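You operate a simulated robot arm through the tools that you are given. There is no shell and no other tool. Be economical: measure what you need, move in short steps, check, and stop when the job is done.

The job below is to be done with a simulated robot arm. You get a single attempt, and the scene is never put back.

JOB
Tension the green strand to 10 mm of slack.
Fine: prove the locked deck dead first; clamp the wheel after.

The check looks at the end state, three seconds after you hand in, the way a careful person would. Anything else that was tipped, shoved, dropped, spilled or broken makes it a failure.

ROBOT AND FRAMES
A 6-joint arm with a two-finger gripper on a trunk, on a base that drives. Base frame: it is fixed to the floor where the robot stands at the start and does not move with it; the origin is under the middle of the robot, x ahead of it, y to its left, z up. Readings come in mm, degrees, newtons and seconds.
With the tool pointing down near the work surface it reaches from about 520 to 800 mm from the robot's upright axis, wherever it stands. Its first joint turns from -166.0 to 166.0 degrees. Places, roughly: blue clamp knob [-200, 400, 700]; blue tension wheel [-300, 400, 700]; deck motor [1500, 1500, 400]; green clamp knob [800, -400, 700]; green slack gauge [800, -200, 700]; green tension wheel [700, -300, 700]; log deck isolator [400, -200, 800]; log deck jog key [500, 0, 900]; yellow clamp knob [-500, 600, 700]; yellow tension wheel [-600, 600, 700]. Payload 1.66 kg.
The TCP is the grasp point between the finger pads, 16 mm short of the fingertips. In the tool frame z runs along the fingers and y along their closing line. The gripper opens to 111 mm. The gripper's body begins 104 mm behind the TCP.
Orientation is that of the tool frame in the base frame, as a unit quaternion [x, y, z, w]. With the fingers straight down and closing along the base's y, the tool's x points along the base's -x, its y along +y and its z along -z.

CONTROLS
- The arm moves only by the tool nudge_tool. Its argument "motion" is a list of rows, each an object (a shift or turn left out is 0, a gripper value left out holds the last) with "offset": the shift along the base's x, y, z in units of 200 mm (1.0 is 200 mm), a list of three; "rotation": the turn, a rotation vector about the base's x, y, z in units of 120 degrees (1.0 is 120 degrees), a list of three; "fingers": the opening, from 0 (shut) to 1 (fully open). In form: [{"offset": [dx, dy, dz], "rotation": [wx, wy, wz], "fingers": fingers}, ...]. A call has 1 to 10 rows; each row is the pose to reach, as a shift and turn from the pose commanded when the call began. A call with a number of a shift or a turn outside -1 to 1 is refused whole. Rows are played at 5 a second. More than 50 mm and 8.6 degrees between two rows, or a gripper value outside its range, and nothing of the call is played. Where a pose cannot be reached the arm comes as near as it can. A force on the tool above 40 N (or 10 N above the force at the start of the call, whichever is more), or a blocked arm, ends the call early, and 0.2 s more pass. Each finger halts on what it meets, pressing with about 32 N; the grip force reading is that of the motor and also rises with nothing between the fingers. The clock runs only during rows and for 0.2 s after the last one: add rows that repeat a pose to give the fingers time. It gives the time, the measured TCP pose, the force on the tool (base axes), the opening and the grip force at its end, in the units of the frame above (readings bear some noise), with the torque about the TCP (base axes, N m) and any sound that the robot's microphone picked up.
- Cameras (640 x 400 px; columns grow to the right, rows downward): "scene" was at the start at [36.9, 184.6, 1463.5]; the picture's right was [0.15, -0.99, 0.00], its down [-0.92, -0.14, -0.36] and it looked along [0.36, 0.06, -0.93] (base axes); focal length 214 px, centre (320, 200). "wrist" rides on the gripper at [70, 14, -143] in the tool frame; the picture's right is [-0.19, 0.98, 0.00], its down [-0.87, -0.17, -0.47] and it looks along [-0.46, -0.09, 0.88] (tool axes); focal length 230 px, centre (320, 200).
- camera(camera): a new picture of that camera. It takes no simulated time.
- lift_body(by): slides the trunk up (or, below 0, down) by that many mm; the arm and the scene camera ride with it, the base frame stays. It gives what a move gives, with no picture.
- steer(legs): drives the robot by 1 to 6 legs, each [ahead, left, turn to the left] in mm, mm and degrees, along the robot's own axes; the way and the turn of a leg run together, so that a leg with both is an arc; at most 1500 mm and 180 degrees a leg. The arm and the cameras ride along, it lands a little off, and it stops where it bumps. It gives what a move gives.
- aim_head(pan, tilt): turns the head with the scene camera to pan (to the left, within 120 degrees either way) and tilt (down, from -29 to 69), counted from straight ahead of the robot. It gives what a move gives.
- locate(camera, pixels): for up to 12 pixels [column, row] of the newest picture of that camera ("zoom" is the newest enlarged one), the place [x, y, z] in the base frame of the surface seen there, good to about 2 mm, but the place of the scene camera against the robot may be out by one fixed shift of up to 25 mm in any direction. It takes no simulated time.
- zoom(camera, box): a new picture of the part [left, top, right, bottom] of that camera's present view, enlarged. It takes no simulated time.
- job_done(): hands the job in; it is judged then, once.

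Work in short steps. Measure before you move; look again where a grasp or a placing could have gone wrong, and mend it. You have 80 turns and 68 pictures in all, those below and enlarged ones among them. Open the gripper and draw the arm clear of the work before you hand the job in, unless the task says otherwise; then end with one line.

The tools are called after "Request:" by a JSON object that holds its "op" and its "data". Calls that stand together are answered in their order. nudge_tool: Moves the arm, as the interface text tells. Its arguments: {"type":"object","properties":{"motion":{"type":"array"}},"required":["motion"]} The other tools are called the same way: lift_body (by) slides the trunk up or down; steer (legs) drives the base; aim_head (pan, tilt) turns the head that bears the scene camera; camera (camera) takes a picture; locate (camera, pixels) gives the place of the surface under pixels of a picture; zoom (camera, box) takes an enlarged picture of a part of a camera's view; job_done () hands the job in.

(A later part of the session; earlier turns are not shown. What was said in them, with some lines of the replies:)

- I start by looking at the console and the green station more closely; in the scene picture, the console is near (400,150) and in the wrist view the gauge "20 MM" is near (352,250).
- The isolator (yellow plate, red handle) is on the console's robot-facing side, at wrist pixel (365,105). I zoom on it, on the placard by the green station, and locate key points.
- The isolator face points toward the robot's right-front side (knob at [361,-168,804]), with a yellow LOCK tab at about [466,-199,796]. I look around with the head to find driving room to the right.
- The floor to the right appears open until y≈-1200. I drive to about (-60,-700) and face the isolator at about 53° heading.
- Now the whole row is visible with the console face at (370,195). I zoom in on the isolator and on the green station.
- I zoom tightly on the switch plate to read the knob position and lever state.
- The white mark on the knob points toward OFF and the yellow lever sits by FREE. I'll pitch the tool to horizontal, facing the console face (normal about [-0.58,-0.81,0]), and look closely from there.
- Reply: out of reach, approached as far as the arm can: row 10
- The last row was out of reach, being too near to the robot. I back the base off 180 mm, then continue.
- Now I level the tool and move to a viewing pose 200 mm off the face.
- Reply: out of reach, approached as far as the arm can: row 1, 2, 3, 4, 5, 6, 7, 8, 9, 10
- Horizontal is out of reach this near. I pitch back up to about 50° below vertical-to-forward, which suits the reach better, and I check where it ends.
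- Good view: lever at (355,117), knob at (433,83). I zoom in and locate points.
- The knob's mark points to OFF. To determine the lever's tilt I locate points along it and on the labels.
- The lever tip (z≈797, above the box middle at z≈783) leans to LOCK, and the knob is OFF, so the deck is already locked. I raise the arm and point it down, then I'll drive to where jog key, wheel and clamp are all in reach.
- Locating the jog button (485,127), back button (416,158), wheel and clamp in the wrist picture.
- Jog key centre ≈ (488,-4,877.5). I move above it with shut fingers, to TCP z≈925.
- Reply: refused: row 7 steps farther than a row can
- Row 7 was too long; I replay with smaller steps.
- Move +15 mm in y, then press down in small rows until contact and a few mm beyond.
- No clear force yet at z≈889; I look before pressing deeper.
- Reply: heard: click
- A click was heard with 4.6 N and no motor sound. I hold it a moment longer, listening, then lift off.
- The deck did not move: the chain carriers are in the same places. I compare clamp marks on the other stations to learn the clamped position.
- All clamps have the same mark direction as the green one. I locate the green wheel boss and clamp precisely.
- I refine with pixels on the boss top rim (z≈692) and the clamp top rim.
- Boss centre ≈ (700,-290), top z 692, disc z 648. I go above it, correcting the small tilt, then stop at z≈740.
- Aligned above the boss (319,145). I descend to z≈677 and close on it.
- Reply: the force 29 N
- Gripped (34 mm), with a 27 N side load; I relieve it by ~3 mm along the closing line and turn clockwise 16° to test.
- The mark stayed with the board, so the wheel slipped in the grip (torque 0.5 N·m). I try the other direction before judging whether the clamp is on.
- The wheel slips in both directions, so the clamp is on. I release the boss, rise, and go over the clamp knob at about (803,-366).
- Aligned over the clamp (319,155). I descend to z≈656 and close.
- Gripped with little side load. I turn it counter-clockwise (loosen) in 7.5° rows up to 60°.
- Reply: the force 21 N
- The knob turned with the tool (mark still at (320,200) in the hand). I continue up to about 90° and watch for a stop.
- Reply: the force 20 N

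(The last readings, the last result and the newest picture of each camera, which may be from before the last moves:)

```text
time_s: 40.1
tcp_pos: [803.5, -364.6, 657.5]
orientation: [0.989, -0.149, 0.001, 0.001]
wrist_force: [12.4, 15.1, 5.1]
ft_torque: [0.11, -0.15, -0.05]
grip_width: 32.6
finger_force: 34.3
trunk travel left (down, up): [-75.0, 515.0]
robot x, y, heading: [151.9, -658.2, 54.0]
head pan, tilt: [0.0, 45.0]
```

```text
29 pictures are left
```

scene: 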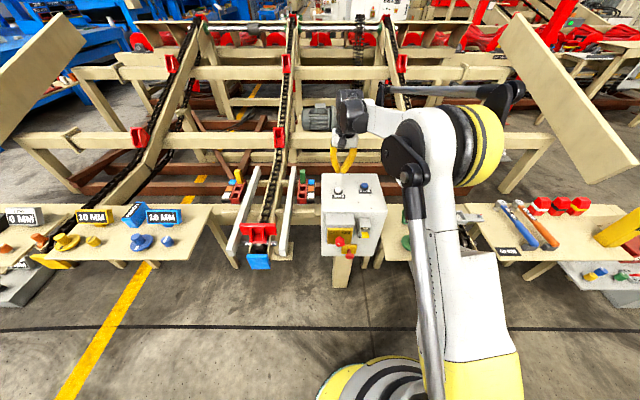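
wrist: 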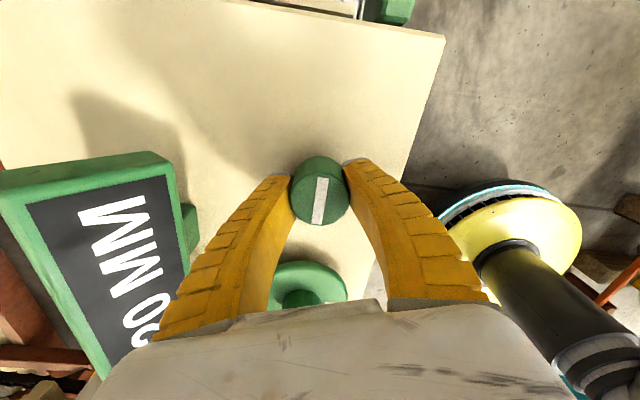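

The clamp turned ~90° without a stop. I open, rise and move back to the wheel at this yaw so I have a long clockwise stroke.

Request:
{"op": "nudge_tool", "data": {"motion": [{"offset": [0, 0, 0], "fingers": 0.6}, {"offset": [0, 0, 0], "fingers": 0.6}, {"offset": [0, 0, 0.23]}, {"offset": [0, 0, 0.45]}, {"offset": [-0.17, 0.12, 0.45]}, {"offset": [-0.34, 0.24, 0.45]}, {"offset": [-0.495, 0.355, 0.45]}, {"offset": [-0.495, 0.355, 0.28]}, {"offset": [-0.495, 0.355, 0.11]}]}}

Request:
{"op": "nudge_tool", "data": {"motion": [{"fingers": 0.2}, {"fingers": 0.2}, {"fingers": 0.2}]}}

Request:
{"op": "camera", "data": {"camera": "wrist"}}

```text
time_s: 42.1
tcp_pos: [704.9, -293.4, 679.0]
orientation: [0.988, -0.152, 0.0, 0.001]
wrist_force: [-0.7, -0.8, 0.8]
ft_torque: [0.01, 0.01, -0.03]
grip_width: 68.5
finger_force: 1.4
trunk travel left (down, up): [-75.0, 515.0]
robot x, y, heading: [152.8, -655.7, 54.0]
head pan, tilt: [0.0, 45.0]
```

```text
time_s: 42.9
tcp_pos: [703.0, -292.4, 679.8]
orientation: [0.989, -0.151, 0.001, 0.001]
wrist_force: [6.3, 23.1, 6.0]
ft_torque: [0.13, 0.23, 0.0]
grip_width: 33.4
finger_force: 33.4
trunk travel left (down, up): [-75.0, 515.0]
robot x, y, heading: [151.7, -658.0, 54.1]
head pan, tilt: [0.0, 45.0]
```

```text
28 pictures are left
```

wrist: 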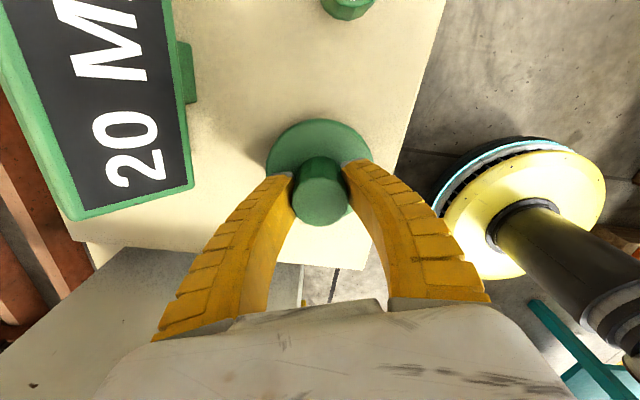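

Gripped, and the gauge reads 20 in this view. I turn clockwise 30° and look at the gauge.

Request:
{"op": "nudge_tool", "data": {"motion": [{"offset": [0.003, 0.008, 0], "rotation": [0, 0, -0.0625]}, {"offset": [0.003, 0.008, 0], "rotation": [0, 0, -0.125]}, {"offset": [0.003, 0.008, 0], "rotation": [0, 0, -0.1875]}, {"offset": [0.003, 0.008, 0], "rotation": [0, 0, -0.25]}, {"offset": [0.003, 0.008, 0], "rotation": [0, 0, -0.25]}]}}

Request:
{"op": "camera", "data": {"camera": "wrist"}}

```text
time_s: 44.1
tcp_pos: [703.4, -293.1, 678.9]
orientation: [0.916, -0.402, 0.0, 0.0]
wrist_force: [-14.8, 14.4, -2.5]
ft_torque: [0.43, 0.78, -0.02]
grip_width: 32.4
finger_force: 34.2
trunk travel left (down, up): [-75.0, 515.0]
robot x, y, heading: [150.8, -658.7, 54.0]
head pan, tilt: [0.0, 45.0]
```

```text
27 pictures are left
```

wrist: 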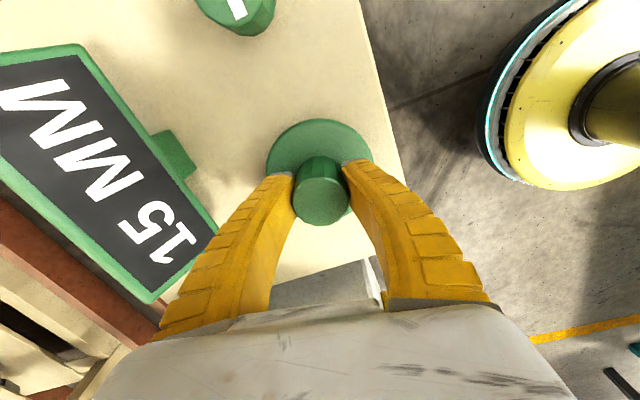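

The gauge now reads 15 mm: about 6° per mm. I turn another 27° clockwise and check.

Request:
{"op": "nudge_tool", "data": {"motion": [{"rotation": [0, 0, -0.0583]}, {"rotation": [0, 0, -0.1167]}, {"rotation": [0, 0, -0.175]}, {"rotation": [0, 0, -0.225]}, {"rotation": [0, 0, -0.225]}]}}

Request:
{"op": "camera", "data": {"camera": "wrist"}}

```text
time_s: 45.3
tcp_pos: [704.0, -293.3, 680.1]
orientation: [0.797, -0.604, 0.001, 0.001]
wrist_force: [-33.1, 8.8, 1.4]
ft_torque: [0.46, 0.47, -0.06]
grip_width: 31.0
finger_force: 34.0
trunk travel left (down, up): [-75.0, 515.0]
robot x, y, heading: [149.1, -656.8, 54.0]
head pan, tilt: [0.0, 45.0]
```

```text
26 pictures are left
```

wrist: 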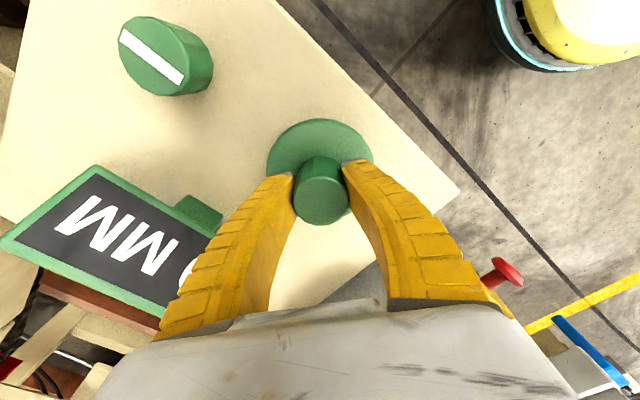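

The finger hides the digits here; I look through the scene camera.

Request:
{"op": "zoom", "data": {"camera": "scene", "box": [385, 190, 465, 250]}}

```text
6.67 times, centred on (425, 220) of scene
```

zoom: 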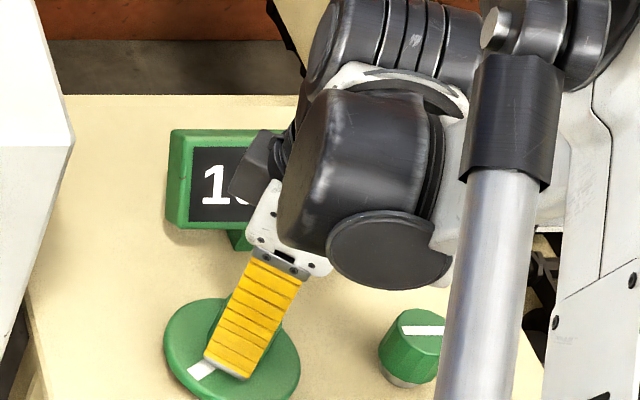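

It reads 1x (about 10.5 by calculation). I turn the final 3° while easing the side load, then open and rise to read the gauge.

Request:
{"op": "nudge_tool", "data": {"motion": [{"offset": [-0.005, 0, 0], "rotation": [0, 0, -0.0125]}, {"offset": [-0.008, 0, 0], "rotation": [0, 0, -0.0258]}, {"offset": [-0.008, 0, 0], "rotation": [0, 0, -0.0258]}]}}

Request:
{"op": "nudge_tool", "data": {"motion": [{"fingers": 0.6}, {"fingers": 0.6}, {"offset": [0, 0, 0.2]}, {"offset": [0, 0, 0.4]}, {"offset": [0, 0, 0.4]}]}}

Request:
{"op": "camera", "data": {"camera": "wrist"}}

```text
time_s: 46.1
tcp_pos: [702.3, -293.3, 678.5]
orientation: [0.78, -0.626, 0.001, 0.0]
wrist_force: [-19.6, 10.6, 3.7]
ft_torque: [0.17, 0.32, 0.14]
grip_width: 31.2
finger_force: 34.2
trunk travel left (down, up): [-75.0, 515.0]
robot x, y, heading: [152.6, -657.7, 53.9]
head pan, tilt: [0.0, 45.0]
```

```text
time_s: 47.3
tcp_pos: [701.9, -293.1, 759.3]
orientation: [0.78, -0.626, 0.0, 0.0]
wrist_force: [0.1, 0.0, -0.1]
ft_torque: [0.0, -0.01, -0.02]
grip_width: 68.4
finger_force: 1.0
trunk travel left (down, up): [-75.0, 515.0]
robot x, y, heading: [152.1, -656.7, 54.0]
head pan, tilt: [0.0, 45.0]
```

```text
24 pictures are left
```

wrist: 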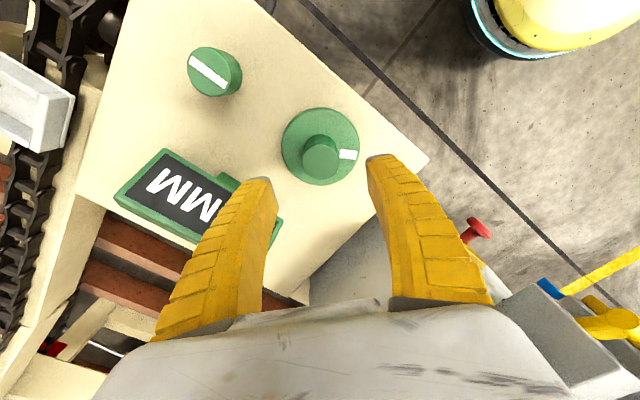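

I move over the clamp, where the gauge should be readable.

Request:
{"op": "nudge_tool", "data": {"motion": [{"offset": [0.17, -0.12, 0]}, {"offset": [0.34, -0.24, 0]}, {"offset": [0.508, -0.3575, 0]}, {"offset": [0.508, -0.3575, 0]}]}}

Request:
{"op": "camera", "data": {"camera": "wrist"}}

Request:
{"op": "zoom", "data": {"camera": "scene", "box": [385, 190, 465, 250]}}

```text
time_s: 48.3
tcp_pos: [805.5, -365.6, 759.8]
orientation: [0.78, -0.626, 0.0, 0.001]
wrist_force: [0.3, 0.4, -0.3]
ft_torque: [0.0, 0.02, -0.05]
grip_width: 68.3
finger_force: 0.8
trunk travel left (down, up): [-75.0, 515.0]
robot x, y, heading: [146.6, -660.1, 54.0]
head pan, tilt: [0.0, 45.0]
```

```text
23 pictures are left
```

wrist: 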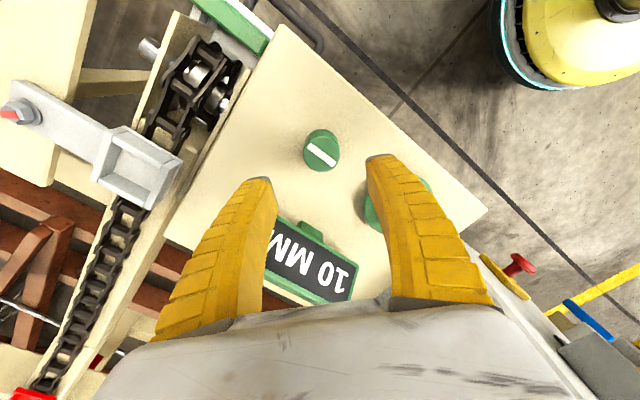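

```text
6.67 times, centred on (425, 220) of scene
```

zoom: 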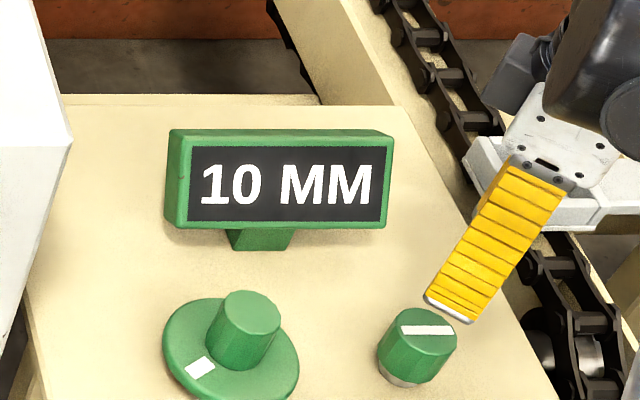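

The gauge reads 10 MM. I descend on the clamp knob, grip it, and turn it back clockwise.

Request:
{"op": "nudge_tool", "data": {"motion": [{"offset": [0, 0, -0.2]}, {"offset": [0, 0, -0.38]}, {"offset": [0, 0, -0.515]}, {"offset": [0, 0, -0.515], "fingers": 0.2}, {"offset": [0, 0, -0.515], "fingers": 0.2}, {"offset": [0, 0, -0.515], "fingers": 0.2}]}}

Request:
{"op": "nudge_tool", "data": {"motion": [{"rotation": [0, 0, -0.0625]}, {"rotation": [0, 0, -0.125]}, {"rotation": [0, 0, -0.1875]}, {"rotation": [0, 0, -0.25]}, {"rotation": [0, 0, -0.3125]}, {"rotation": [0, 0, -0.375]}, {"rotation": [0, 0, -0.4375]}, {"rotation": [0, 0, -0.5]}]}}

Request:
{"op": "camera", "data": {"camera": "wrist"}}

```text
time_s: 49.7
tcp_pos: [804.6, -363.8, 657.7]
orientation: [0.78, -0.625, -0.001, 0.002]
wrist_force: [-21.3, -6.0, -2.8]
ft_torque: [0.23, 0.15, 0.08]
grip_width: 34.1
finger_force: 33.7
trunk travel left (down, up): [-75.0, 515.0]
robot x, y, heading: [150.0, -658.3, 54.1]
head pan, tilt: [0.0, 45.0]
```

```text
time_s: 51.5
tcp_pos: [803.5, -365.1, 657.1]
orientation: [-0.361, 0.932, 0.001, -0.002]
wrist_force: [-26.7, -4.0, -2.6]
ft_torque: [-0.45, 0.51, 0.04]
grip_width: 32.2
finger_force: 33.7
trunk travel left (down, up): [-75.0, 515.0]
robot x, y, heading: [152.8, -660.2, 54.3]
head pan, tilt: [0.0, 45.0]
```

```text
21 pictures are left
```

wrist: 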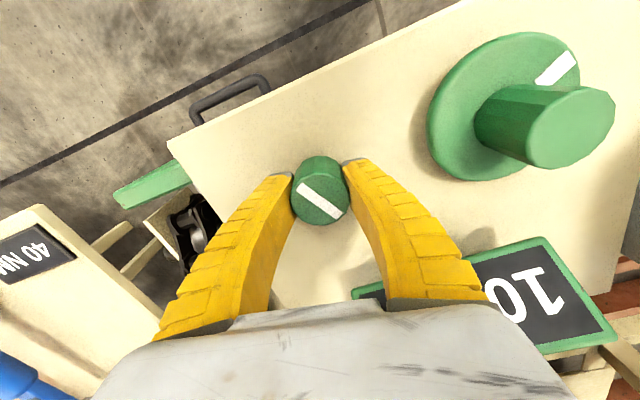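

Turned 60° with the mark following. I finish the remaining 30° plus a few degrees to the stop, easing the side load.

Request:
{"op": "nudge_tool", "data": {"motion": [{"offset": [-0.008, 0, 0], "rotation": [0, 0, -0.0625]}, {"offset": [-0.008, 0, 0], "rotation": [0, 0, -0.125]}, {"offset": [-0.008, 0, 0], "rotation": [0, 0, -0.1875]}, {"offset": [-0.008, 0, 0], "rotation": [0, 0, -0.25]}, {"offset": [-0.008, 0, 0], "rotation": [0, 0, -0.275]}, {"offset": [-0.008, 0, 0], "rotation": [0, 0, -0.275]}]}}

Request:
{"op": "camera", "data": {"camera": "wrist"}}

```text
time_s: 52.9
tcp_pos: [804.2, -365.2, 657.5]
orientation: [-0.083, 0.997, 0.001, 0.0]
wrist_force: [3.9, 0.7, 5.5]
ft_torque: [0.06, -0.16, 0.03]
grip_width: 32.2
finger_force: 34.1
trunk travel left (down, up): [-75.0, 515.0]
robot x, y, heading: [150.5, -656.5, 54.4]
head pan, tilt: [0.0, 45.0]
```

```text
20 pictures are left
```

wrist: 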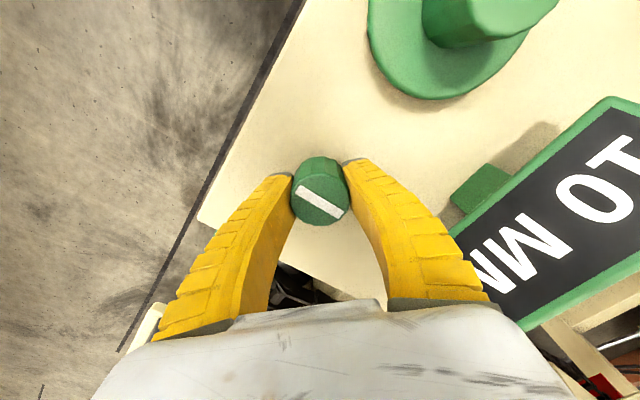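

The knob is back to its original clamped angle (93° clockwise). I open, rise clear, and check the mark and gauge.

Request:
{"op": "nudge_tool", "data": {"motion": [{"fingers": 0.6}, {"fingers": 0.6}, {"offset": [0, 0, 0.2]}, {"offset": [0, 0, 0.42]}, {"offset": [-0.05, -0.05, 0.64]}, {"offset": [-0.1, -0.1, 0.85]}, {"offset": [-0.15, -0.15, 1.0]}, {"offset": [-0.3, -0.3, 1.0]}, {"offset": [-0.45, -0.45, 1.0]}]}}

Request:
{"op": "camera", "data": {"camera": "wrist"}}

Request:
{"op": "zoom", "data": {"camera": "scene", "box": [385, 190, 465, 250]}}

```text
time_s: 54.9
tcp_pos: [714.2, -456.0, 856.9]
orientation: [-0.084, 0.996, 0.001, 0.0]
wrist_force: [0.6, 0.4, 0.2]
ft_torque: [0.0, 0.0, 0.01]
grip_width: 68.4
finger_force: 1.2
trunk travel left (down, up): [-75.0, 515.0]
robot x, y, heading: [149.1, -657.0, 54.1]
head pan, tilt: [0.0, 45.0]
```

```text
19 pictures are left
```

wrist: 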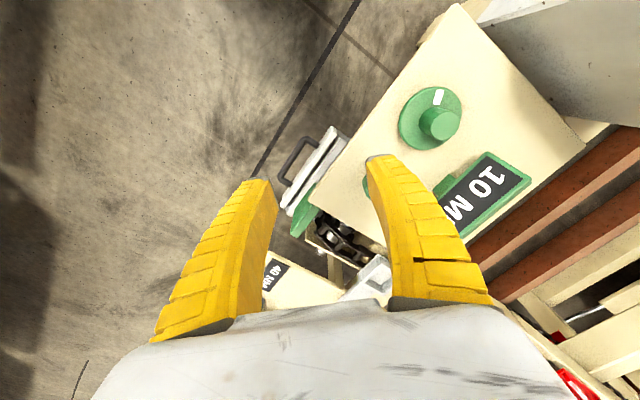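

```text
6.67 times, centred on (425, 220) of scene
```

zoom: 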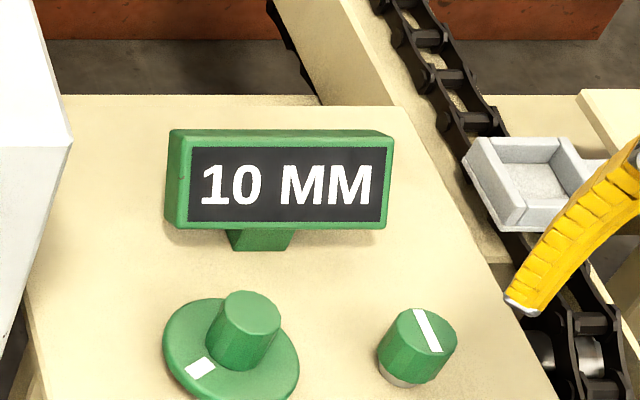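

The gauge reads 10 MM, the clamp mark is back in its clamped position, and the isolator and lock are untouched. I lift further clear with the gripper open.

Request:
{"op": "nudge_tool", "data": {"motion": [{"offset": [-0.1, -0.05, 0.2], "fingers": 1.0}, {"offset": [-0.2, -0.1, 0.4]}, {"offset": [-0.3, -0.1, 0.6]}, {"offset": [-0.3, -0.1, 0.6]}]}}

Request:
{"op": "camera", "data": {"camera": "scene"}}

```text
time_s: 55.9
tcp_pos: [652.5, -475.0, 976.2]
orientation: [-0.082, 0.997, 0.001, 0.0]
wrist_force: [-0.5, -0.1, 0.1]
ft_torque: [0.01, -0.01, 0.02]
grip_width: 111.0
finger_force: 0.1
trunk travel left (down, up): [-75.0, 515.0]
robot x, y, heading: [153.4, -655.2, 54.4]
head pan, tilt: [0.0, 45.0]
```

```text
17 pictures are left
```

scene: 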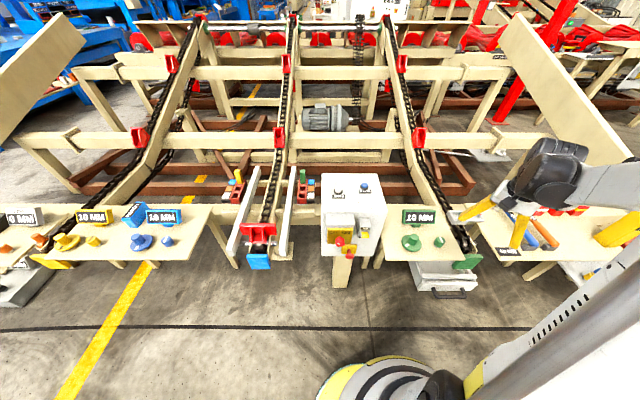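

Everything is in place and the arm is clear; I hand in.

Request:
{"op": "job_done", "data": {}}

```text
The job is handed in.
```

The green strand is at 10 mm of slack on the gauge. I first proved the locked deck dead (jog key pressed, nothing moved) and afterwards turned the clamp knob back to its original clamped mark; I didn't re-test that the clamp holds the wheel.
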